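You operate a simulated robot arm through the tools that you are given. There is no shell and no other tool.

You are at the controls of a simulated robot arm. One attempt, no reset.

## Task
Empty the brown and blue pots into the soil tub and stack them.
Fine: the blue one inside the brown one, where that stood; leave the third pot; spill none.
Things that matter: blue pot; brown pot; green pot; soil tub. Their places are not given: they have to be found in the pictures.

It is judged by the outcome, as a careful person would: the job done as asked, and still so three seconds after it is handed in. It fails if anything else is knocked over, pushed out of place, dropped, spilled or broken.

## Robot
A 7-joint arm with a two-finger parallel gripper, fixed in place. Base frame: the origin is at the foot of the arm, x ahead of it, y to its left, z up. Lengths are in cm, angles in degrees, forces in N, time in s.
Its first joint turns from -166.0 to 166.0 degrees. Payload 3.43 kg.
The TCP is the grasp point between the finger pads, 3.4 cm short of the fingertips. In the tool frame z runs along the fingers and y along their closing line. Largest opening 12.8 cm; finger width 2.4, thickness 1.2; the body of the gripper, 4.8 by 13 cm, starts 9.6 cm behind the TCP.
Orientation is that of the tool frame in the base frame, as [roll, pitch, yaw] about the fixed x, y, z axes, in that order (R = Rz(yaw) Ry(pitch) Rx(roll)). With the fingers straight down and closing along the base's y, the tool's x points along the base's -x, its y along +y and its z along -z.

## Interface
- The arm moves only by the tool play_rows. Its argument "targets" is a list of rows, each a list of 7 numbers: the shift along the tool's x, y, z in units of 40 mm (1.0 is 40 mm), then the turn, a rotation vector about the tool's x, y, z in units of 6 degrees (1.0 is 6 degrees), then the finger opening in mm, from 0 to 128. In form: [[tx, ty, tz, wx, wy, wz, grip], ...]. A call has 1 to 20 rows; each row shifts and turns the commanded pose from where the row before left it, along the tool's axes as they then stand. A call with a number of a shift or a turn outside -1 to 1 is refused whole. A row lasts 0.2 s, in which the tool goes at most 5 cm and 8.6 degrees; a call with a longer step from one row to the next is refused whole, and so is a gripper value outside its range. Where a pose cannot be reached the arm comes as near as it can. A force on the tool above 40 N (or 10 N above the force at the start of the call, whichever is more), or a blocked arm, ends the call early, and 0.2 s more pass. Each finger travels about 15.3 cm/s and halts on what it meets, pressing with about 44 N; the grip force reading is that of the motor and also rises with nothing between the fingers. The clock runs only during rows and for 0.2 s after the last one: add rows that do not move to give the fingers time. It gives the time, the measured TCP pose, the force on the tool (base axes), the opening and the grip force at its end, in the units of the frame above (readings bear some noise), with the torque about the TCP (base axes, N m) and any sound that the robot's microphone picked up, and new pictures: "views" is both (left out), scene, wrist or none.
- Cameras (640 x 400 px; columns grow to the right, rows downward): "scene" is fixed at [5.16, -65.07, 157.71]; the picture's right is [0.88, -0.47, 0.00], its down [-0.14, -0.27, -0.95] and it looks along [0.45, 0.84, -0.30] (base axes); focal length 322 px, centre (320, 200). "wrist" rides on the gripper at [7.6, -1.1, -16] in the tool frame; the picture's right is [0.15, 0.99, 0.00], its down [-0.88, 0.13, -0.46] and it looks along [-0.45, 0.07, 0.89] (tool axes); focal length 234 px, centre (320, 200).
- locate(camera, pixels): for up to 12 pixels [column, row] of the newest picture of that camera ("zoom" is the newest enlarged one), the place [x, y, z] in the base frame of the surface seen there, good to about 0.3 cm. No time passes.
- close_up(camera, box): a new picture of the part [left, top, right, bottom] of that camera's present view, enlarged. No time passes.
- job_done(): hands the job in; it is judged then, once.

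Leave the gripper open and the arm clear of the work at the hand-in unless told otherwise.

The tools are called after "Request:" as a command line: name --pt "numbers of a row" for each row, then --argument value for the rest, lists and objects as JSON in quotes. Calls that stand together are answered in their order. play_rows: Moves the arm, as the interface text tells. Its arguments: {"type":"object","properties":{"targets":{"type":"array","items":{"type":"array","items":{"type":"number"}}},"views":{"type":"string","enum":["both","scene","wrist","none"]}},"required":["targets"]} The other tools are called the same way: locate (camera, pixels) gives the place of the surface under pixels of a picture; close_up (camera, box) takes an enlarged picture of a part of a camera's view; job_done () hands the job in.

At the start:

```text
time_s: 0.0
position: [42.02, 17.39, 128.55]
tcp_rot: [-180.0, 0.0, 180.0]
contact_force: [0.3, -0.3, 0.3]
wrist_torque: [0.0, -0.01, 0.0]
finger_gap: 12.77
gripper_force: 0.0
```

scene: 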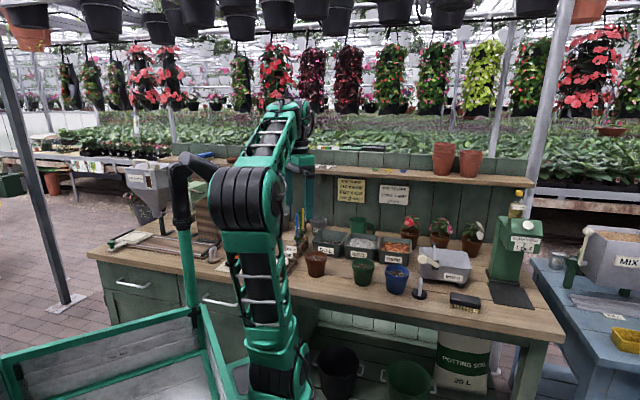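
wrist: 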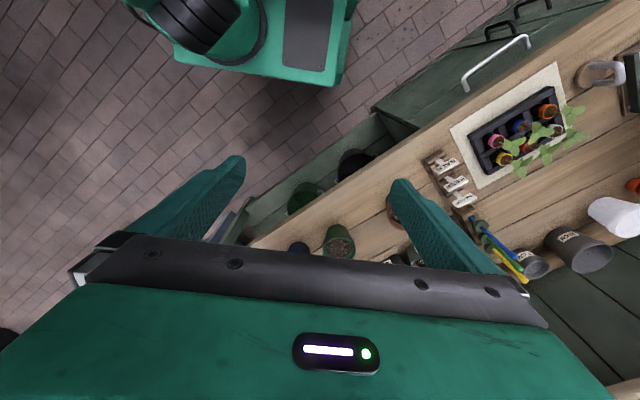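

I see a potting bench with three small pots near the front edge: brown about (316,262), green about (363,272) and blue about (397,278). Bins stand behind them. I'll enlarge that area to find the soil tub.

Request:
close_up --camera "scene" --box '[280, 200, 480, 325]'

```text
3.20 times, centred on (380, 262) of scene
```

zoom: 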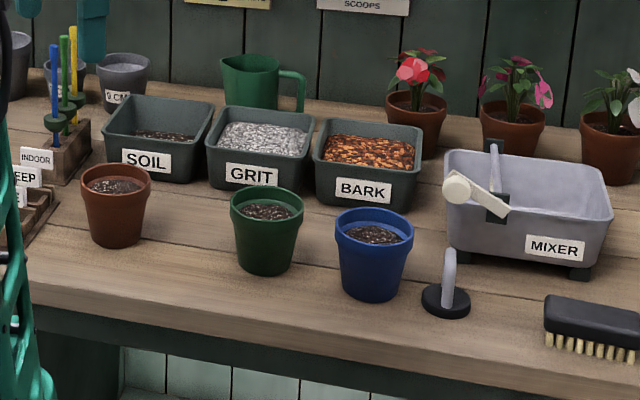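

The tub labelled SOIL is at zoom (160,140). Next to it are GRIT and BARK, and the three pots stand in front. I'll get coordinates for the pot rims, the pot bases and the tub rim.

Request:
locate --camera "zoom" --pixels '[[82, 181], [150, 178], [116, 193], [116, 167], [115, 186], [118, 245], [98, 240], [139, 238], [116, 205], [110, 285]]'

Request:
locate --camera "zoom" --pixels '[[336, 222], [413, 226], [374, 242], [375, 208], [375, 235], [370, 300], [350, 295], [392, 295], [232, 201], [302, 204], [267, 218], [266, 275]]'

Request:
locate --camera "zoom" --pixels '[[104, 137], [197, 147], [214, 104], [134, 96], [165, 135], [195, 180], [115, 173], [150, 143], [207, 143], [226, 108], [310, 117], [300, 155]]'

```text
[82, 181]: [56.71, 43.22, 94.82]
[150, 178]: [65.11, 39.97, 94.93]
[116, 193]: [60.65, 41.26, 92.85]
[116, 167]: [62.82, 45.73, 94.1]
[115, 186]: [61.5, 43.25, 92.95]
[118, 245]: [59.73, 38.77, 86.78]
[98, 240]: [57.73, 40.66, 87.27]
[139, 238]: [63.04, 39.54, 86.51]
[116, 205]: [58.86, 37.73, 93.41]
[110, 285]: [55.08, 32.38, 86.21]
```

```text
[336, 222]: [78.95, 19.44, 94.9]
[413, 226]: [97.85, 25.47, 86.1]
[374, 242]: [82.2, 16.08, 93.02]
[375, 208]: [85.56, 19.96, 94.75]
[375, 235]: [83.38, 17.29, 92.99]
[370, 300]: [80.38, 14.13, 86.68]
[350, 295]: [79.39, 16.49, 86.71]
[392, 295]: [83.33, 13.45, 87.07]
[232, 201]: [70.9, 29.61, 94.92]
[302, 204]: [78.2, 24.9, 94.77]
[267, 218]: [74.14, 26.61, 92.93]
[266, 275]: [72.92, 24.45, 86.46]
```

```text
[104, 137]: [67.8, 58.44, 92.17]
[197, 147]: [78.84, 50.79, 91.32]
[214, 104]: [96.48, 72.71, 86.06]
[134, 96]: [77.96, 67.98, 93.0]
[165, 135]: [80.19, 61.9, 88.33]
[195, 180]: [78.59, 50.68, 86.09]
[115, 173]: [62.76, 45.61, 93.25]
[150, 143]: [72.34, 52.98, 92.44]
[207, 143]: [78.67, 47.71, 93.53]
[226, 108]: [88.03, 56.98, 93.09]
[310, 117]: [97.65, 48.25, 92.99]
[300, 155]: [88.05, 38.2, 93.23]
```

The bench top reads z≈86 and the pot rims z≈94.9. I'll zoom in tighter for better rim and tub readings, starting with the brown pot and the soil tub.

Request:
close_up --camera "scene" --box '[284, 220, 364, 270]'

```text
8.00 times, centred on (324, 245) of scene
```

zoom: 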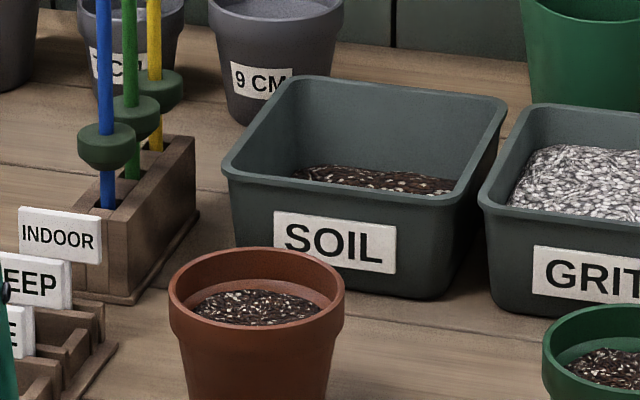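

Now I'll read the tub corners and rim edges, the tub interior, the brown pot rim and the pen rack.

Request:
locate --camera "zoom" --pixels '[[228, 172], [455, 200], [502, 103], [290, 80], [340, 186], [395, 90], [480, 150], [255, 125], [370, 180], [484, 205], [530, 108], [310, 180]]'

Request:
locate --camera "zoom" --pixels '[[173, 293], [341, 290], [256, 334], [258, 249], [256, 310], [258, 262], [193, 140], [198, 215], [110, 300], [60, 215], [105, 80], [178, 90]]'

```text
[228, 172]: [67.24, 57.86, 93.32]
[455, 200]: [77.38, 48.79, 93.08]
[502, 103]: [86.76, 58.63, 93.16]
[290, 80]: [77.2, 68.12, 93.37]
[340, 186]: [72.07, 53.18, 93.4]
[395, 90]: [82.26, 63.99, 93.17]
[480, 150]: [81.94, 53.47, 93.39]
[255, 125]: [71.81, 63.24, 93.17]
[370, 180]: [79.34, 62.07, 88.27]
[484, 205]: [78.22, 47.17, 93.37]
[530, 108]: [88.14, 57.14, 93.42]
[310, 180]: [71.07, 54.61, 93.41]
```

```text
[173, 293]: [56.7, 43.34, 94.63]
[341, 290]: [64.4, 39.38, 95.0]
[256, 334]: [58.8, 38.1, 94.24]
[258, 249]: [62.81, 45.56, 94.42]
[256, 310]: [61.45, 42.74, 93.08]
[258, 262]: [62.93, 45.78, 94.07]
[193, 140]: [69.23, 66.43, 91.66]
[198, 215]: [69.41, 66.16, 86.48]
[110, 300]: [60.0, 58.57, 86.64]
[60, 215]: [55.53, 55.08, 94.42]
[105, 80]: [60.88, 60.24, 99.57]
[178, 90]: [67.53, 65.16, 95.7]
```

The tub rim is at z≈93.3, centred near (77.2, 58.4), and runs along a bench turned about 45°. The brown pot's centre is near (60.8, 41.7) with its rim at z≈94.9. I'll first move the open gripper out to about (52, 36, 115), still pointing down, then turn it 36° to face the bench.

Request:
play_rows --pt "-0.42 0.775 0.56 0 0 0 128" --pt "-0.42 0.775 0.56 0 0 0 128" --pt "-0.42 0.775 0.56 0 0 0 128" --pt "-0.42 0.775 0.56 0 0 0 128" --pt "-0.42 0.775 0.56 0 0 0 128" --pt "-0.42 0.775 0.56 0 0 0 128" --pt "0 0 0 0 0 -1 128" --pt "0 0 0 0 0 -1 128" --pt "0 0 0 0 0 -1 128" --pt "0 0 0 0 0 -1 128" --pt "0 0 0 0 0 -1 128" --pt "0 0 0 0 0 -1 128" --views "both"

```text
time_s: 2.6
position: [50.58, 35.94, 115.67]
tcp_rot: [-179.6, 0.5, -143.9]
contact_force: [0.0, 0.8, 0.6]
wrist_torque: [0.01, 0.0, -0.06]
finger_gap: 12.8
gripper_force: 0.0
```

scene: 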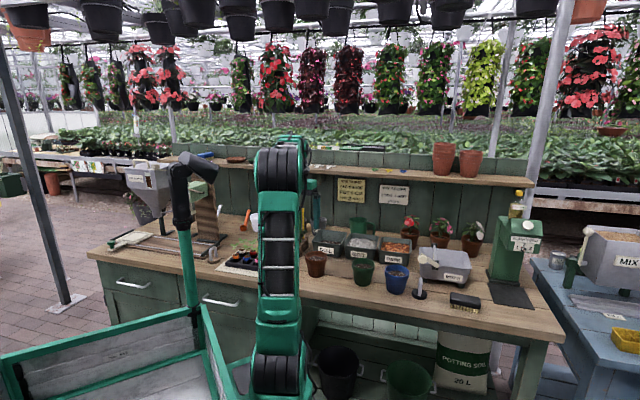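
wrist: 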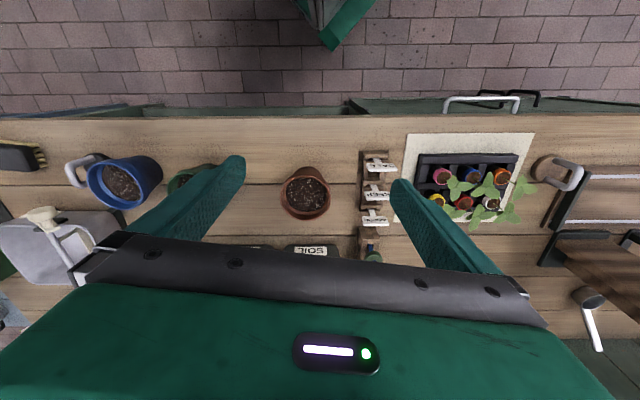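

The arm lags about 1.5 cm behind the command in x, so I'll check each reading. In the wrist view the brown pot is at (305,192) and the blue pot at (123,183). I'll take wrist readings of their rims.

Request:
locate --camera "wrist" --pixels '[[281, 191], [330, 195], [305, 173], [305, 217], [306, 195], [90, 188], [160, 172], [122, 206], [118, 163], [121, 183]]'

Request:
close_up --camera "wrist" --box '[60, 120, 380, 320]'

```text
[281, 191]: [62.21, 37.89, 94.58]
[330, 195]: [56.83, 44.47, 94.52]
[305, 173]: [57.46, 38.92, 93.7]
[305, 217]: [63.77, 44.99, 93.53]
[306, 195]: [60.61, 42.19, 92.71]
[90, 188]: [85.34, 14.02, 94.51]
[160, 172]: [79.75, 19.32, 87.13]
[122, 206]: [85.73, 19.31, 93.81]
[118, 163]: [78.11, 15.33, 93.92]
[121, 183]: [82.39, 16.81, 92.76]
```

```text
2.00 times, centred on (220, 220) of wrist
```

zoom: 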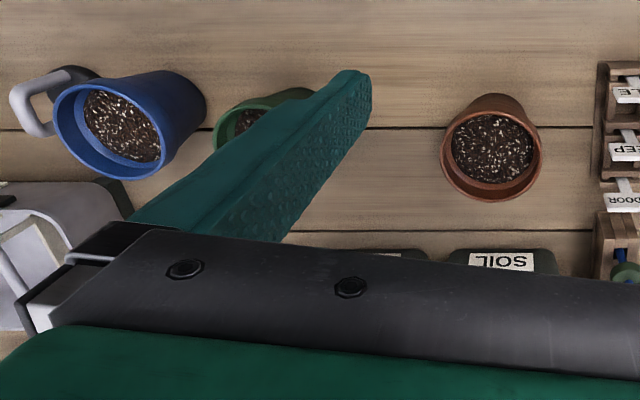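

The two cameras together put the brown pot's centre at about (60.5, 41.6) and the blue's at about (82.0, 17.2). Next I'll pitch the tool up 60° so the fingers point outward, 30° below horizontal.

Request:
play_rows --pt "0 0 0 0 -1 0 128" --pt "0 0 0 0 -1 0 128" --pt "0 0 0 0 -1 0 128" --pt "0 0 0 0 -1 0 128" --pt "0 0 0 0 -1 0 128" --pt "0 0 0 0 -1 0 128" --pt "0 0 0 0 -1 0 128" --pt "0 0 0 0 -1 0 128" --pt "0 0 0 0 -1 0 128" --pt "0 0 0 0 -1 0 128" --pt "0 0 0 0 0 0 128" --pt "0 0 0 0 0 0 128" --views "both"

```text
time_s: 5.2
position: [50.68, 36.04, 115.71]
tcp_rot: [-179.2, 60.6, -143.3]
contact_force: [0.4, -0.1, 0.3]
wrist_torque: [-0.02, 0.0, -0.04]
finger_gap: 12.8
gripper_force: 0.1
```

scene: 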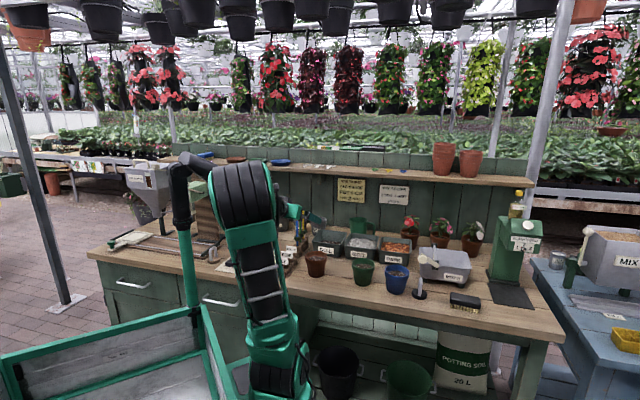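
wrist: 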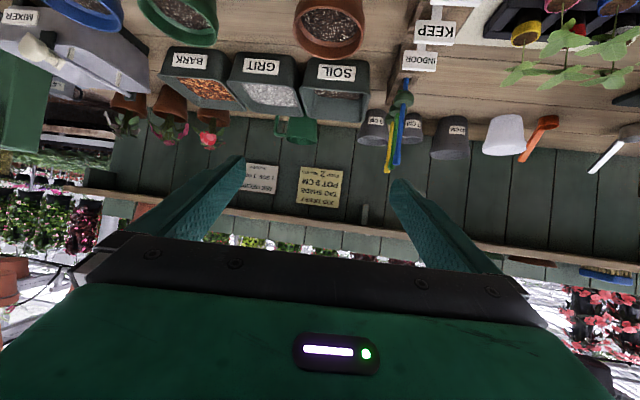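

The pitch worked and the pose reads as intended. Before holding any soil I'll test here, in free space, how far the wrist can roll about the tool axis. I'll start with the negative direction, which tips a pot to the left.

Request:
play_rows --pt "0 0 0 0 0 -1 128" --pt "0 0 0 0 0 -1 128" --pt "0 0 0 0 0 -1 128" --pt "0 0 0 0 0 -1 128" --pt "0 0 0 0 0 -1 128" --pt "0 0 0 0 0 -1 128" --pt "0 0 0 0 0 -1 128" --pt "0 0 0 0 0 -1 128" --pt "0 0 0 0 0 -1 128" --pt "0 0 0 0 0 -1 128" --pt "0 0 0 0 0 -1 128" --pt "0 0 0 0 0 -1 128" --pt "0 0 0 0 0 -1 128" --pt "0 0 0 0 0 -1 128" --pt "0 0 0 0 0 -1 128" --pt "0 0 0 0 0 -1 128" --pt "0 0 0 0 0 -1 128" --pt "0 0 0 0 0 -1 128" --pt "0 0 0 0 0 -1 128" --pt "0 0 0 0 0 -1 128" --views "none"

```text
time_s: 9.4
position: [50.65, 36.11, 115.73]
tcp_rot: [-123.2, -26.3, -37.9]
contact_force: [0.2, 0.2, -0.5]
wrist_torque: [0.0, 0.02, -0.03]
finger_gap: 12.82
gripper_force: 0.0
```

The arm made the full 120° roll with the tool direction and position held. I'll go another 42° to find any limit.

Request:
play_rows --pt "0 0 0 0 0 -1 128" --pt "0 0 0 0 0 -1 128" --pt "0 0 0 0 0 -1 128" --pt "0 0 0 0 0 -1 128" --pt "0 0 0 0 0 -1 128" --pt "0 0 0 0 0 -1 128" --pt "0 0 0 0 0 -1 128" --pt "0 0 0 0 0 0 128" --views "scene"

```text
time_s: 11.2
position: [50.77, 35.98, 115.72]
tcp_rot: [-152.0, -56.2, 3.2]
contact_force: [0.4, 0.1, 0.1]
wrist_torque: [-0.02, 0.0, 0.01]
finger_gap: 12.8
gripper_force: 0.2
```

scene: 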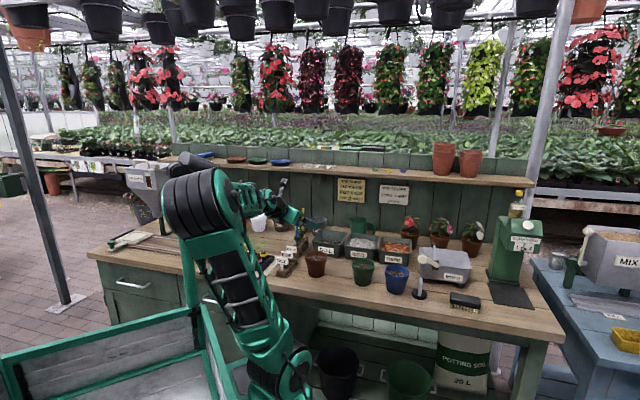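

The roll reached 162° with no trouble, but the elbow swung left toward the black-topped green post near pixel (183,180). I'll check how far apart they are.

Request:
locate --camera "scene" --pixels '[[176, 170], [183, 195], [188, 280], [190, 158], [172, 200], [200, 205], [215, 190], [195, 180], [240, 280], [270, 370]]'

Request:
close_up --camera "scene" --box '[120, 130, 320, 255]'

```text
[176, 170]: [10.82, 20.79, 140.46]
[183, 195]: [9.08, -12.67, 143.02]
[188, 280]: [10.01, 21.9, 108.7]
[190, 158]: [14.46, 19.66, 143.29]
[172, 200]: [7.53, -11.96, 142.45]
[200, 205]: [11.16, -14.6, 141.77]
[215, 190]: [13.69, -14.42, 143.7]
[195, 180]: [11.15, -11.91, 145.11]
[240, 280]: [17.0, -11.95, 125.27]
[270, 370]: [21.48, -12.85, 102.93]
```

```text
3.20 times, centred on (220, 192) of scene
```

zoom: 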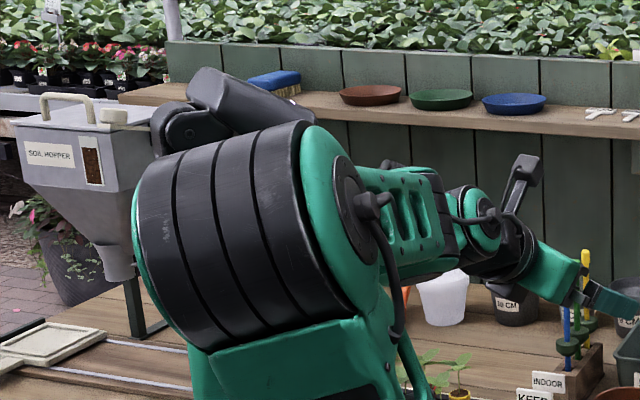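

The mast is at about (10.5, 21) and the elbow is well clear of it. Rolling left works, so I'll roll back upright by the same 162° and pitch one more step, to 24° below horizontal. While that runs I'll check the bench front edge and the cart geometry.

Request:
play_rows --pt "0 0 0 0 0 1 128" --pt "0 0 0 0 0 1 128" --pt "0 0 0 0 0 1 128" --pt "0 0 0 0 0 1 128" --pt "0 0 0 0 0 1 128" --pt "0 0 0 0 0 1 128" --pt "0 0 0 0 0 1 128" --pt "0 0 0 0 0 1 128" --pt "0 0 0 0 0 1 128" --pt "0 0 0 0 0 1 128" --pt "0 0 0 0 0 1 128" --pt "0 0 0 0 0 1 128" --pt "0 0 0 0 0 1 128" --pt "0 0 0 0 0 1 128" --pt "0 0 0 0 0 1 128" --pt "0 0 0 0 0 1 128" --pt "0 0 0 0 0 1 128" --pt "0 0 0 0 0 1 128" --pt "0 0 0 0 0 1 128" --pt "0 0 0 0 0 1 128" --views "none"

Request:
play_rows --pt "0 0 0 0 0 1 128" --pt "0 0 0 0 0 1 128" --pt "0 0 0 0 0 1 128" --pt "0 0 0 0 0 1 128" --pt "0 0 0 0 0 1 128" --pt "0 0 0 0 0 1 128" --pt "0 0 0 0 0 1 128" --pt "0 0 0 0 -1 0 128" --pt "0 0 0 0 0 0 128" --pt "0 0 0 0 0 0 128" --views "both"

Request:
locate --camera "scene" --pixels '[[202, 310], [225, 370], [310, 288], [400, 312], [340, 298], [240, 272], [120, 262], [236, 395], [335, 360]]'

```text
time_s: 15.4
position: [50.66, 36.13, 115.64]
tcp_rot: [-130.0, 40.1, -82.6]
contact_force: [1.2, 0.2, 0.3]
wrist_torque: [0.0, -0.02, 0.02]
finger_gap: 12.82
gripper_force: 0.1
```

```text
time_s: 17.6
position: [50.62, 36.01, 115.72]
tcp_rot: [-179.0, 66.6, -143.2]
contact_force: [-0.7, 0.6, -0.3]
wrist_torque: [-0.01, 0.01, -0.02]
finger_gap: 12.81
gripper_force: 0.0
```

scene: 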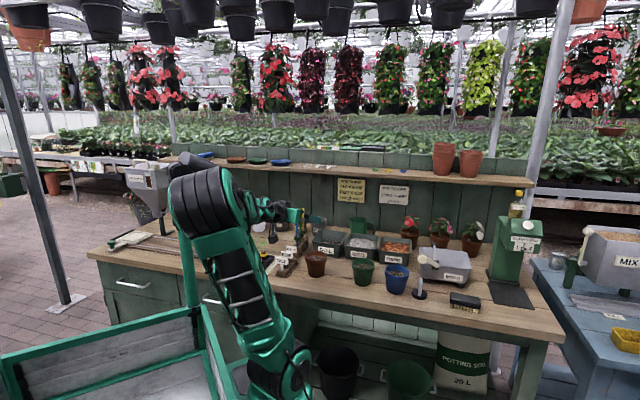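
wrist: 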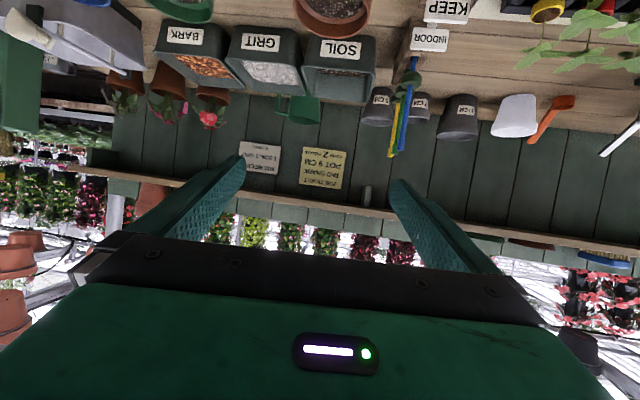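

```text
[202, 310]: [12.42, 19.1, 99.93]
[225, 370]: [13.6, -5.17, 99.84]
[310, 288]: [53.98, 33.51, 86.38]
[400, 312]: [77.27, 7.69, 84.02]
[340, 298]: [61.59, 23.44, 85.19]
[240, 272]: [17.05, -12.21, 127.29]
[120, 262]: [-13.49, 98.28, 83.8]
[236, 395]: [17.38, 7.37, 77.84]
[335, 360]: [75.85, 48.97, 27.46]
```

The bench front edge is at about n≈60 along its normal and the cart edge is at x≈14, so the space in front of the pot is clear. I'll move to the approach start, 16 cm back from the brown pot along the tool axis, near (48.6, 33.0, 97.2).

Request:
play_rows --pt "0.92 -0.054 0.213 0 0 0 128" --pt "0.92 -0.054 0.213 0 0 0 128" --pt "0.92 -0.054 0.213 0 0 0 128" --pt "0.92 -0.054 0.213 0 0 0 128" --pt "0.92 -0.054 0.213 0 0 0 128" --pt "0 0 0 0 0 0 128" --pt "0 0 0 0 0 0 128" --views "both"

```text
time_s: 19.2
position: [48.02, 35.03, 104.75]
tcp_rot: [-179.0, 66.6, -143.2]
contact_force: [0.8, 0.6, 0.2]
wrist_torque: [-0.02, -0.02, -0.02]
finger_gap: 12.81
gripper_force: 0.1
out of reach, approached as far as the arm can: row 3, 4, 5
```

scene: 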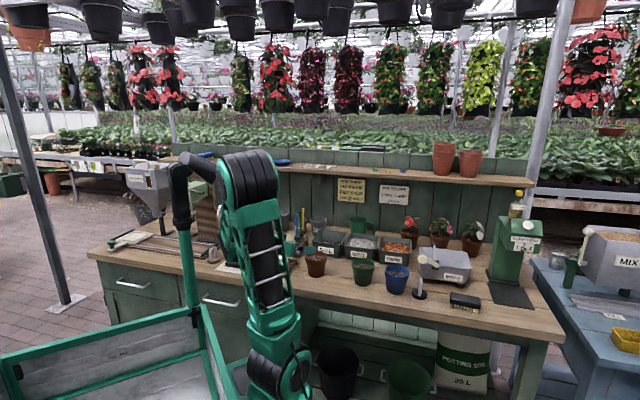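
wrist: 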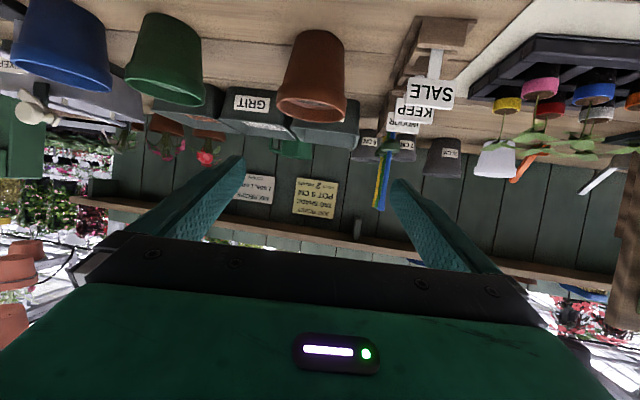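

That pose was too close to the base, and the arm stopped at (48.0, 35.0, 104.8). I'll change the approach: go up and out until the fingers are above the brown pot, then come down vertically with the fingers straddling it.

Request:
play_rows --pt "-0.9 0 0 0 0 0 128" --pt "-0.9 0 0 0 0 0 128" --pt "-0.9 0 0 0 0 0 128" --pt "-0.5 0 0.523 0 0 0 128" --pt "0 0 0.7 0 0 0 128" --pt "0 0 0.7 0 0 0 128" --pt "0 0 0.692 0 0 0 128" --pt "0 0 0 0 0 0 128" --pt "0 0 0 0 0 0 128" --views "both"

```text
time_s: 21.2
position: [59.9, 43.74, 112.15]
tcp_rot: [-178.9, 66.6, -143.0]
contact_force: [-0.2, -0.1, -0.3]
wrist_torque: [0.03, 0.0, 0.02]
finger_gap: 12.81
gripper_force: 0.0
```

scene: 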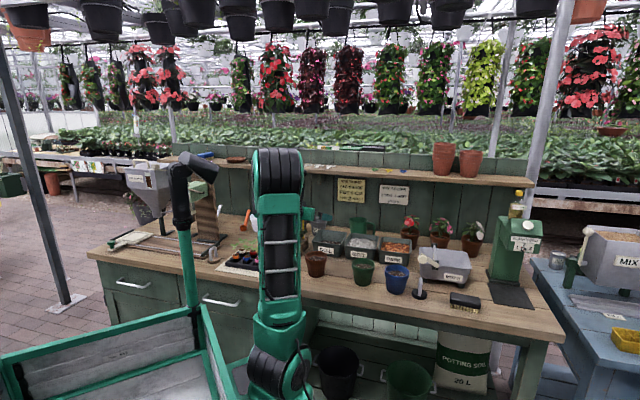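
wrist: 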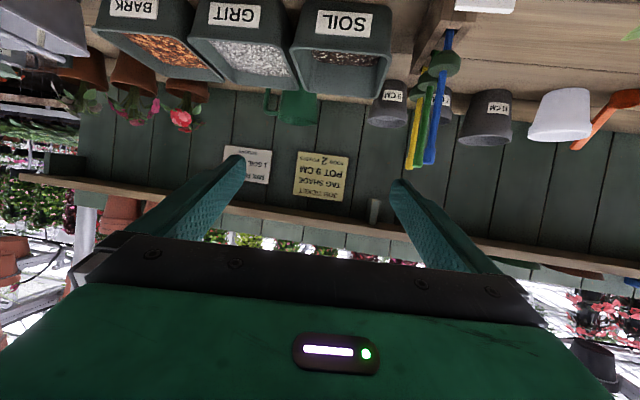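

The commanded pose follows what the arm actually reached, which makes planning easier. Before descending I'll check the clearance between the left finger's path and the label rack to the left of the brown pot.

Request:
close_up --camera "scene" --box '[270, 225, 350, 275]'

```text
8.00 times, centred on (310, 250) of scene
```

zoom: 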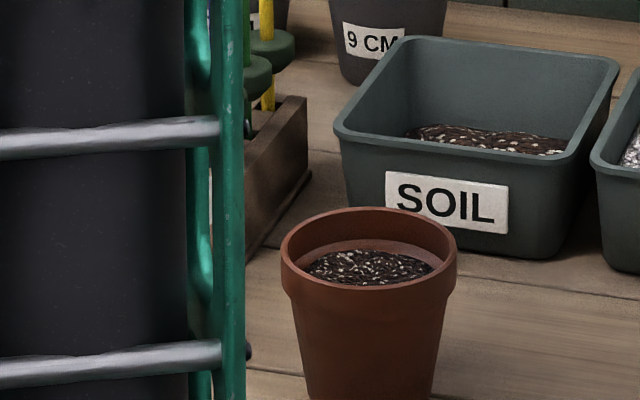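

From the earlier wrist view the rack starts about 9.6 cm left of the pot's centre. I'll close the fingers to an 11.6 cm opening, so their outer faces reach about 7 cm, centre over the pot and come down to z=100.

Request:
play_rows --pt "0.717 -0.125 0.2575 0 0 0 116" --pt "0.717 -0.125 0.2575 0 0 0 116" --pt "0.717 -0.125 0.2575 0 0 0 116" --pt "0.717 -0.125 0.2575 0 0 0 116" --pt "0 0 0 0 0 0 116" --pt "0 0 0 0 0 0 116" --views "both"

Request:
close_up --camera "scene" --box '[270, 205, 350, 255]'

```text
time_s: 22.6
position: [60.75, 41.98, 100.15]
tcp_rot: [-179.1, 66.6, -143.1]
contact_force: [-0.9, 0.4, 0.6]
wrist_torque: [-0.01, 0.01, -0.03]
finger_gap: 11.62
gripper_force: 0.1
```

scene: 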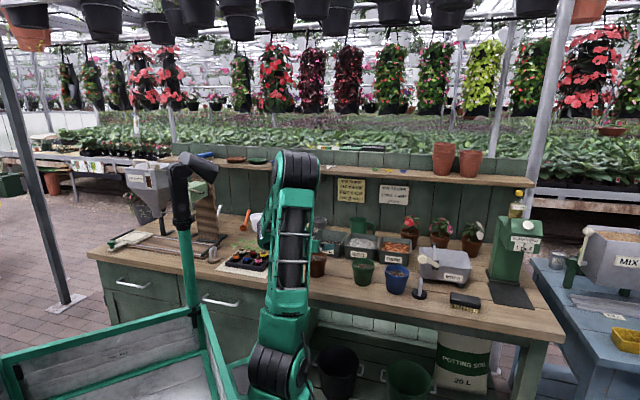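
wrist: 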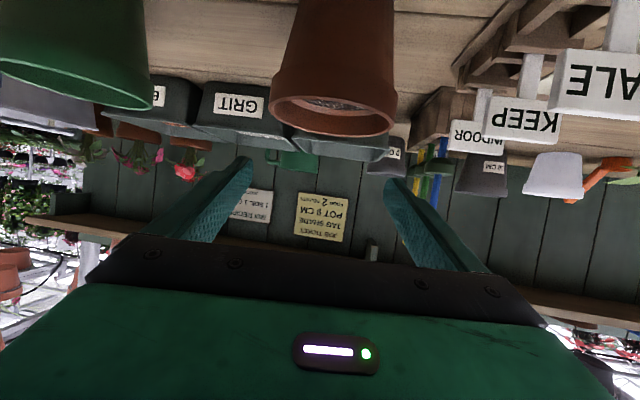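

```text
8.00 times, centred on (310, 230) of scene
```

zoom: 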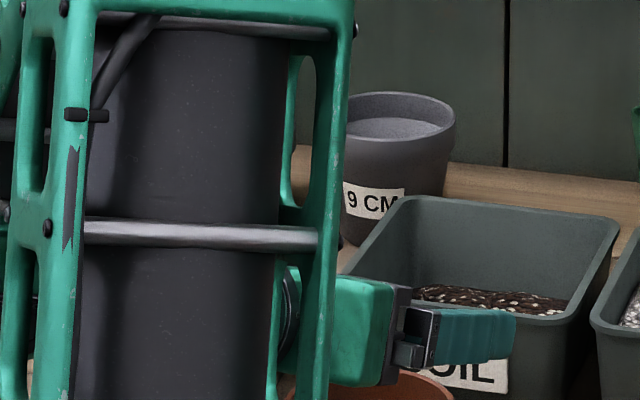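

The pot is between the fingers in the wrist view, with its rim from (270,100) to (397,110). I'll read the rim edges and fingertips to check the sideways centring.

Request:
locate --camera "wrist" --pixels '[[273, 100], [394, 112], [333, 125], [333, 105], [335, 60], [250, 162], [392, 185], [495, 105], [462, 128], [575, 70]]'

```text
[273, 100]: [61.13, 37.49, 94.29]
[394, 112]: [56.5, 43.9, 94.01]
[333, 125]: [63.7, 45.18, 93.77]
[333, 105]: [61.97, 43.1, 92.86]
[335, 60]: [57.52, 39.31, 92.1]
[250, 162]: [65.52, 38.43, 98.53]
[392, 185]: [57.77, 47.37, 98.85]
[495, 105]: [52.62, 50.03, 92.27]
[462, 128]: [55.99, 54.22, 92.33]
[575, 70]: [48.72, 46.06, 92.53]
```

The pot's centre matches the TCP sideways and along the reach to within about 0.2 cm, and the labels are more than 10 cm to the side. I'll go straight down to z≈90.8.

Request:
play_rows --pt "0.5365 0.0045 0.232 0 0 0 116" --pt "0.5365 0.0045 0.232 0 0 0 116" --pt "0.5365 0.0045 0.232 0 0 0 116" --pt "0.5365 0.0045 0.232 0 0 0 116" --pt "0 0 0 0 0 0 116" --pt "0 0 0 0 0 0 116" --views "both"

```text
time_s: 24.0
position: [60.48, 41.85, 90.56]
tcp_rot: [-179.2, 66.6, -143.1]
contact_force: [-0.6, 0.7, 0.3]
wrist_torque: [-0.02, -0.03, 0.0]
finger_gap: 11.62
gripper_force: 0.0
```

scene: 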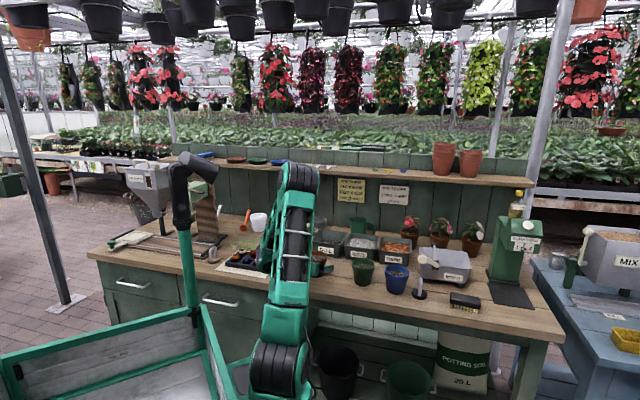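
wrist: 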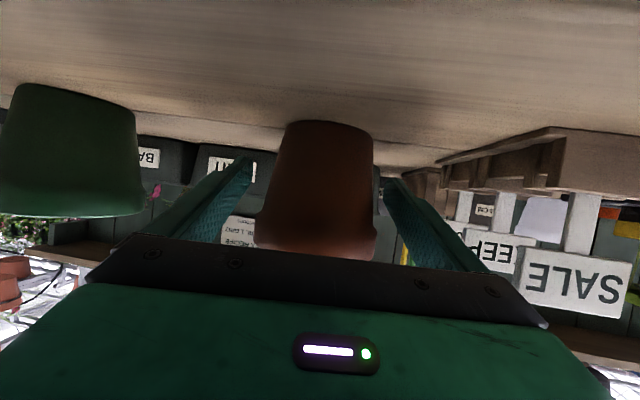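

The arm reached (60.5, 41.9, 90.6) with the pot centred between the fingers. I'll close the fingers gently in steps until they grip the pot.

Request:
play_rows --pt "0 0 0 0 0 0 105" --pt "0 0 0 0 0 0 95" --pt "0 0 0 0 0 0 88" --pt "0 0 0 0 0 0 82" --pt "0 0 0 0 0 0 76" --pt "0 0 0 0 0 0 70" --pt "0 0 0 0 0 0 60" --pt "0 0 0 0 0 0 50" --pt "0 0 0 0 0 0 40" --pt "0 0 0 0 0 0 40" --views "wrist"

```text
time_s: 26.2
position: [60.6, 41.81, 90.66]
tcp_rot: [-179.0, 66.6, -143.1]
contact_force: [0.8, -0.2, 0.8]
wrist_torque: [0.0, 0.01, 0.01]
finger_gap: 8.11
gripper_force: 43.6
```

wrist: 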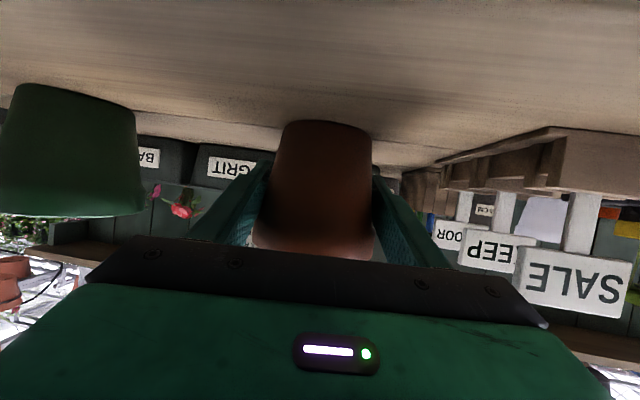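

Gripped at 8.1 cm with 43.6 N. I'll lift straight up slowly by 13 cm.

Request:
play_rows --pt "-0.2 0 -0.086 0 0 0 40" --pt "-0.3 0 -0.13 0 0 0 40" --pt "-0.4 0 -0.173 0 0 0 40" --pt "-0.42 0 -0.181 0 0 0 40" --pt "-0.42 0 -0.181 0 0 0 40" --pt "-0.42 0 -0.181 0 0 0 40" --pt "-0.42 0 -0.181 0 0 0 40" --pt "-0.4 0 -0.173 0 0 0 40" --pt "0 0 0 0 0 0 40" --pt "0 0 0 0 0 0 40" --views "both"

Request:
close_up --camera "scene" --box '[270, 195, 350, 245]'

```text
time_s: 28.4
position: [60.65, 41.95, 103.66]
tcp_rot: [-178.9, 66.6, -143.2]
contact_force: [-0.8, 0.0, -1.2]
wrist_torque: [0.0, 0.02, 0.0]
finger_gap: 8.2
gripper_force: 44.3
```

scene: 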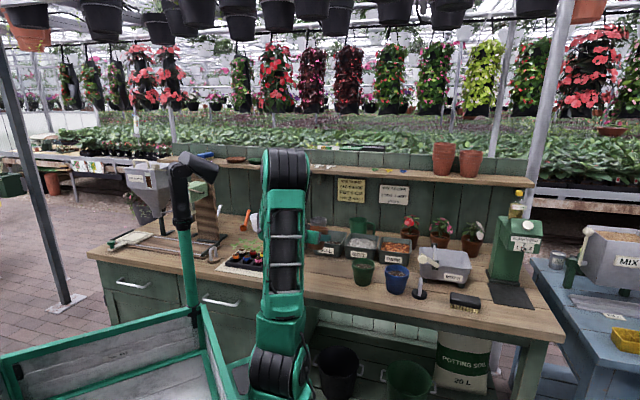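
wrist: 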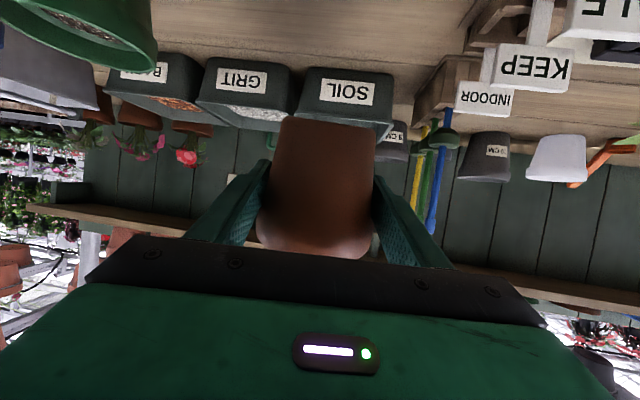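

```text
8.00 times, centred on (310, 220) of scene
```

zoom: 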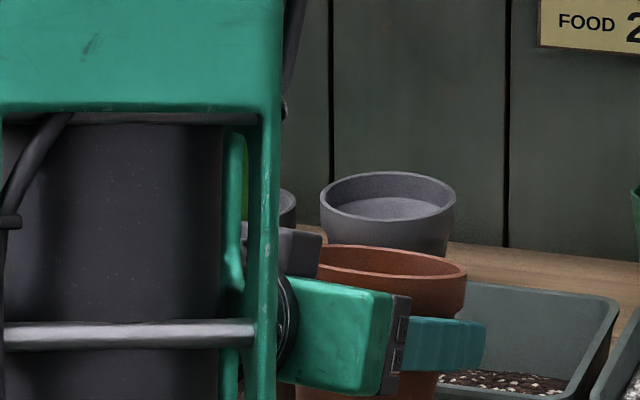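

The pot is lifted, upright and steady. I'll carry it straight out at the same height to a point just right of the soil tub's centre, near (80.5, 56.9, 103.5). Tipping left from there puts the mouth over the middle of the tub.

Request:
play_rows --pt "-0.12 0.005 0.285 0 0 0 40" --pt "-0.246 0.01 0.569 0 0 0 40" --pt "-0.246 0.01 0.569 0 0 0 40" --pt "-0.246 0.01 0.569 0 0 0 40" --pt "-0.246 0.01 0.569 0 0 0 40" --pt "-0.246 0.01 0.569 0 0 0 40" --pt "-0.246 0.01 0.569 0 0 0 40" --pt "-0.246 0.01 0.569 0 0 0 40" --pt "-0.246 0.01 0.569 0 0 0 40" --pt "-0.246 0.01 0.569 0 0 0 40" --pt "-0.126 0.005 0.285 0 0 0 40" --pt "0 0 0 0 0 0 40" --pt "0 0 0 0 0 0 40" --views "both"

Request:
close_up --camera "scene" --box '[280, 190, 400, 265]'

```text
time_s: 31.2
position: [80.39, 56.96, 103.58]
tcp_rot: [-178.9, 66.5, -143.1]
contact_force: [0.1, 0.6, -1.7]
wrist_torque: [0.0, 0.01, 0.0]
finger_gap: 8.21
gripper_force: 44.0
```

scene: 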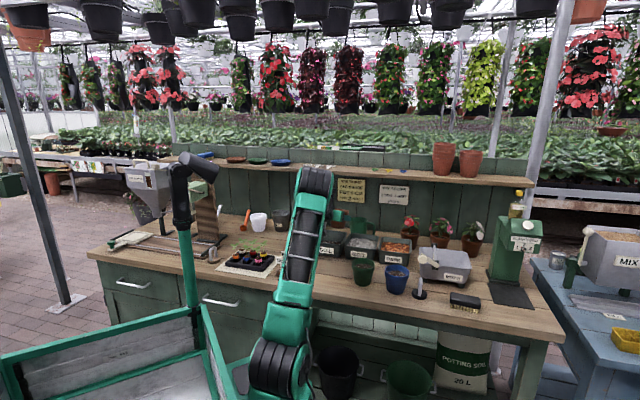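
wrist: 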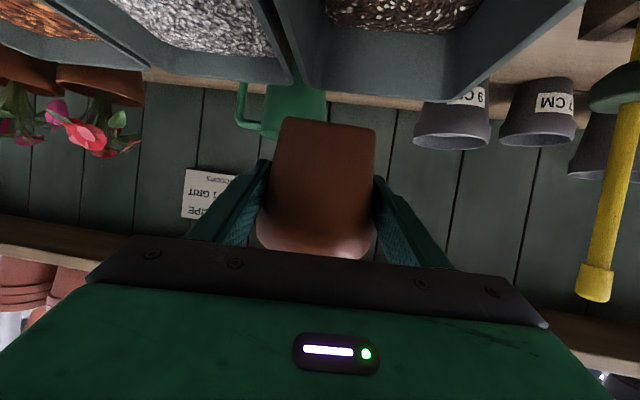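

```text
5.33 times, centred on (340, 228) of scene
```

zoom: 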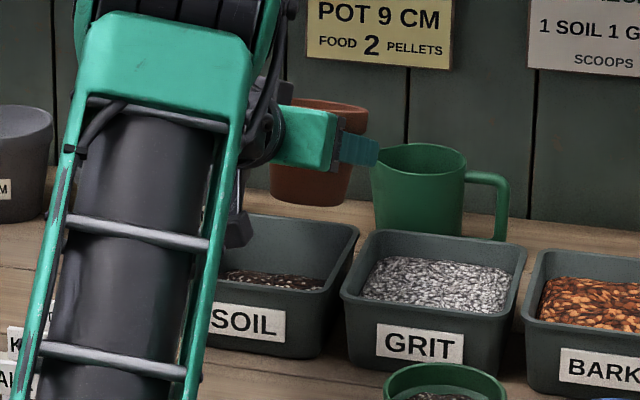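

The pot is held upright above the right part of the soil tub. Before rolling I'll check how close the mug and the tall yellow pen are.

Request:
locate --camera "zoom" --pixels '[[378, 170], [420, 148], [420, 220], [500, 180], [240, 230], [300, 230], [345, 235], [320, 195], [318, 103], [290, 280]]'

Request:
locate --camera "wrist" --pixels '[[610, 180], [594, 285], [615, 100], [450, 140], [285, 100], [430, 60], [300, 60], [480, 100], [390, 110]]'

```text
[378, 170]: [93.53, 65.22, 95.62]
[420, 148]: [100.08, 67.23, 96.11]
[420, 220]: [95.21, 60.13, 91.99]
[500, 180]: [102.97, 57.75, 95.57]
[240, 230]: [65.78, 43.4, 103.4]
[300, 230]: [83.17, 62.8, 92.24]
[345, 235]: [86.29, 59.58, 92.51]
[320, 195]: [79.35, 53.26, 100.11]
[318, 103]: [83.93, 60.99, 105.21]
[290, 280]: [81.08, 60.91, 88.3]
```

```text
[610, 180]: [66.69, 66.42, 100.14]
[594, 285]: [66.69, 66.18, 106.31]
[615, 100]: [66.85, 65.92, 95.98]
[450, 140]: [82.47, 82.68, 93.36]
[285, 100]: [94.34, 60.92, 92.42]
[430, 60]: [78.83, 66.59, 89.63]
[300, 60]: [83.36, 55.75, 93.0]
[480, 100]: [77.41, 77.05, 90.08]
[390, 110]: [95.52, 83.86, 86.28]
```

The mug is more than 9 cm from the fingertips and the pens are 15 cm to the left, so the roll is clear. I'll lower 1.5 cm, move 0.8 cm further out, then tip the pot slowly left by 48° and look.

Request:
play_rows --pt "0.132 0 0.166 0 0 0 40" --pt "0.132 0 0.166 0 0 0 40" --pt "0 0 0 0 0 -0.5 40" --pt "0 0 0 0 0 -0.8 40" --pt "0 0 0 0 0 -0.8 40" --pt "0 0 0 0 0 -0.8 40" --pt "0 0 0 0 0 -0.8 40" --pt "0 0 0 0 0 -0.8 40" --pt "0 0 0 0 0 -0.8 40" --pt "0 0 0 0 0 -0.8 40" --pt "0 0 0 0 0 -0.8 40" --pt "0 0 0 0 0 -0.8 40" --pt "0 0 0 0 0 -0.3 40" --pt "0 0 0 0 0 0 40" --views "both"

Request:
close_up --camera "scene" --box '[290, 195, 386, 255]'

```text
time_s: 34.2
position: [80.93, 57.22, 102.03]
tcp_rot: [-120.1, 37.5, -73.5]
contact_force: [-0.4, 0.3, -0.9]
wrist_torque: [-0.01, -0.02, 0.02]
finger_gap: 8.21
gripper_force: 44.1
```

scene: 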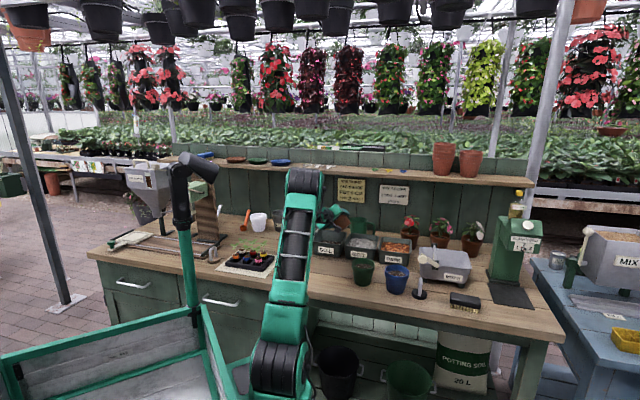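
wrist: 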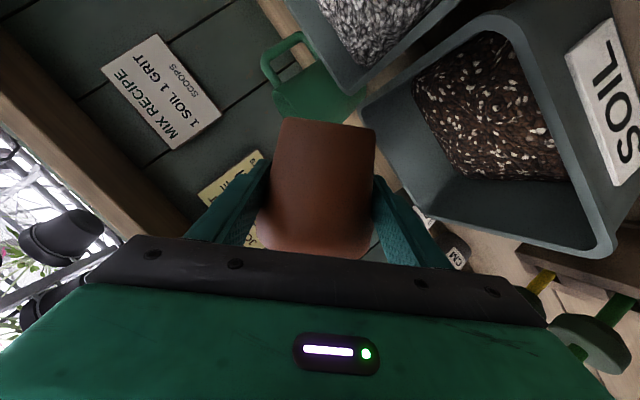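

```text
6.67 times, centred on (338, 225) of scene
```

zoom: 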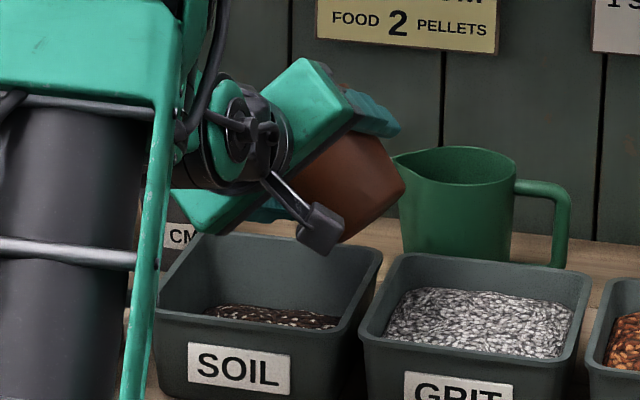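

Tilted about 44° with nothing spilled, and the pot's mouth leans over the tub's interior. I'll tip a further 36° slowly.

Request:
play_rows --pt "0 0 0 0 0 -0.5 40" --pt "0 0 0 0 0 -0.6 40" --pt "0 0 0 0 0 -0.6 40" --pt "0 0 0 0 0 -0.6 40" --pt "0 0 0 0 0 -0.6 40" --pt "0 0 0 0 0 -0.6 40" --pt "0 0 0 0 0 -0.6 40" --pt "0 0 0 0 0 -0.6 40" --pt "0 0 0 0 0 -0.6 40" --pt "0 0 0 0 0 -0.7 40" --pt "0 0 0 0 0 0 40" --views "both"

Request:
close_up --camera "scene" --box '[290, 195, 386, 255]'

```text
time_s: 36.6
position: [81.02, 57.27, 102.04]
tcp_rot: [-113.5, 5.0, -56.3]
contact_force: [-0.3, -0.1, -0.6]
wrist_torque: [0.02, 0.02, -0.01]
finger_gap: 8.14
gripper_force: 44.2
```

scene: 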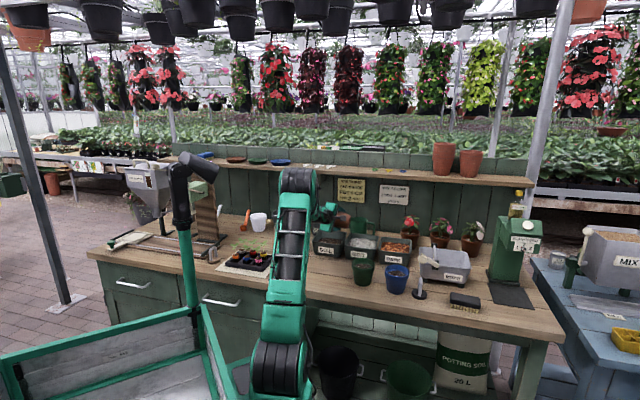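
wrist: 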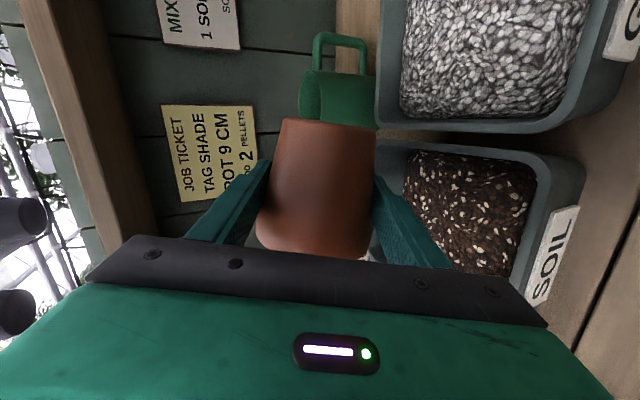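

```text
6.67 times, centred on (338, 225) of scene
```

zoom: 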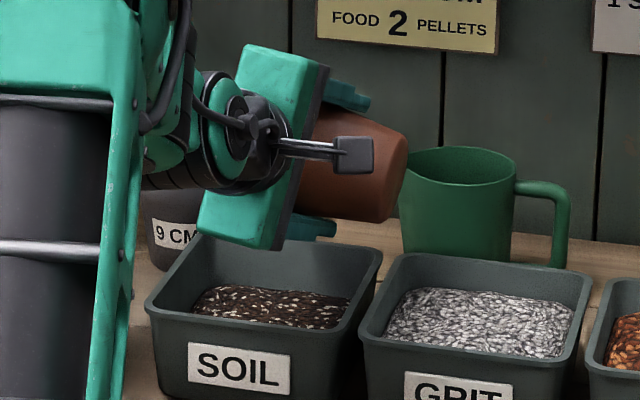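

The tub's soil surface looks higher than before, so the soil is landing inside. I'll continue the roll slowly to about 156° so the rest falls in.

Request:
play_rows --pt "0 0 0 0 0 -0.6 40" --pt "0 0 0 0 0 -0.8 40" --pt "0 0 0 0 0 -0.8 40" --pt "0 0 0 0 0 -0.8 40" --pt "0 0 0 0 0 -0.8 40" --pt "0 0 0 0 0 -0.8 40" --pt "0 0 0 0 0 -0.8 40" --pt "0 0 0 0 0 -0.8 40" --pt "0 0 0 0 0 -0.8 40" --pt "0 0 0 0 0 -0.8 40" --pt "0 0 0 0 0 -0.8 40" --pt "0 0 0 0 0 -0.8 40" --pt "0 0 0 0 0 -0.8 40" --pt "0 0 0 0 0 -0.8 40" --pt "0 0 0 0 0 -0.8 40" --pt "0 0 0 0 0 -0.4 40" --pt "0 0 0 0 0 0 40" --views "both"

Request:
close_up --camera "scene" --box '[290, 195, 386, 255]'

```text
time_s: 40.2
position: [81.07, 57.34, 102.11]
tcp_rot: [-138.8, -58.0, -10.1]
contact_force: [-1.0, 0.0, -0.7]
wrist_torque: [0.01, 0.0, -0.01]
finger_gap: 8.12
gripper_force: 44.4
```

scene: 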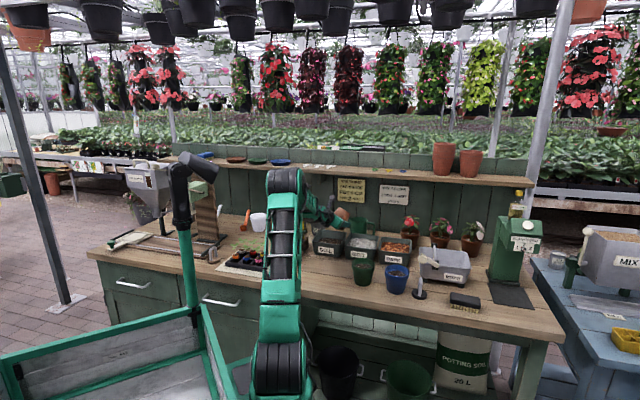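
wrist: 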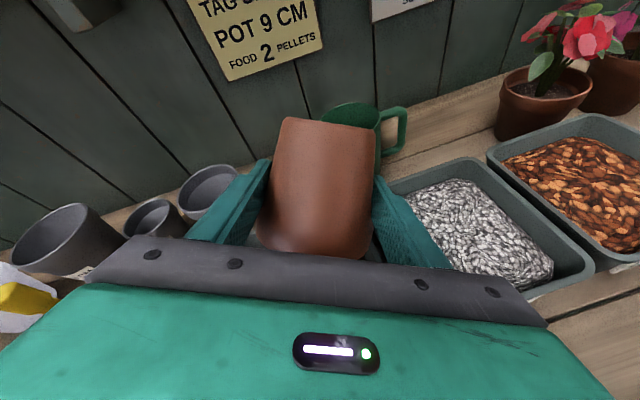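

```text
6.67 times, centred on (338, 225) of scene
```

zoom: 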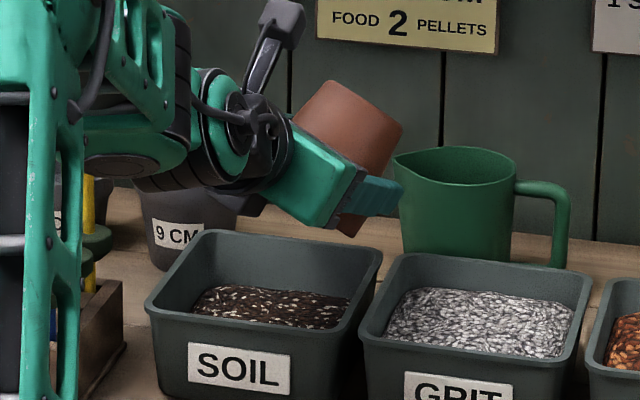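

The brown pot is tipped about 127° over the tub. To be sure it empties I'll pitch the tool up another 18°, which gives about 142° of tilt, and hold there.

Request:
play_rows --pt "0 0 0 0.195 0.46 0 40" --pt "0 0 0 0.195 0.46 0 40" --pt "0 0 0 0.195 0.46 0 40" --pt "0 0 0 0.195 0.46 0 40" --pt "0 0 0 0.195 0.46 0 40" --pt "0 0 0 0.195 0.46 0 40" --pt "0 0 0 0 0 0 40" --pt "0 0 0 0 0 0 40" --pt "0 0 0 0 0 0 40" --views "both"

Request:
close_up --camera "scene" --box '[290, 195, 386, 255]'

```text
time_s: 42.2
position: [81.16, 57.19, 102.05]
tcp_rot: [-104.1, -67.0, -40.9]
contact_force: [0.0, 0.1, 0.4]
wrist_torque: [0.03, 0.02, 0.01]
finger_gap: 8.14
gripper_force: 44.0
```

scene: 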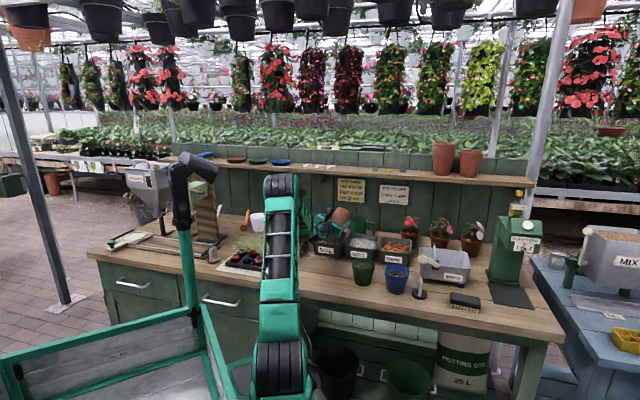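
wrist: 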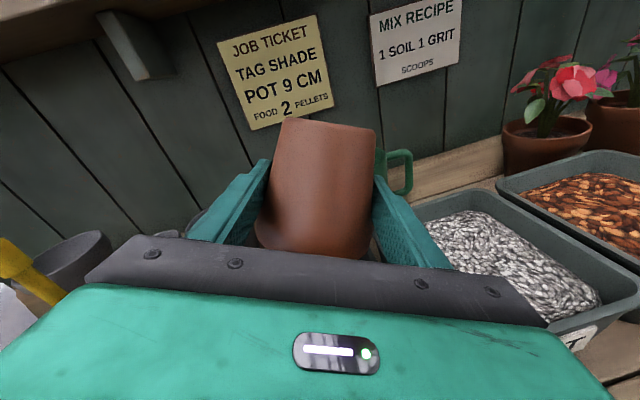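

```text
6.67 times, centred on (338, 225) of scene
```

zoom: 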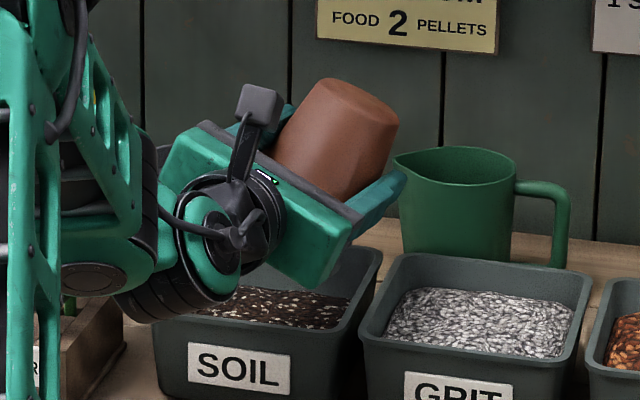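

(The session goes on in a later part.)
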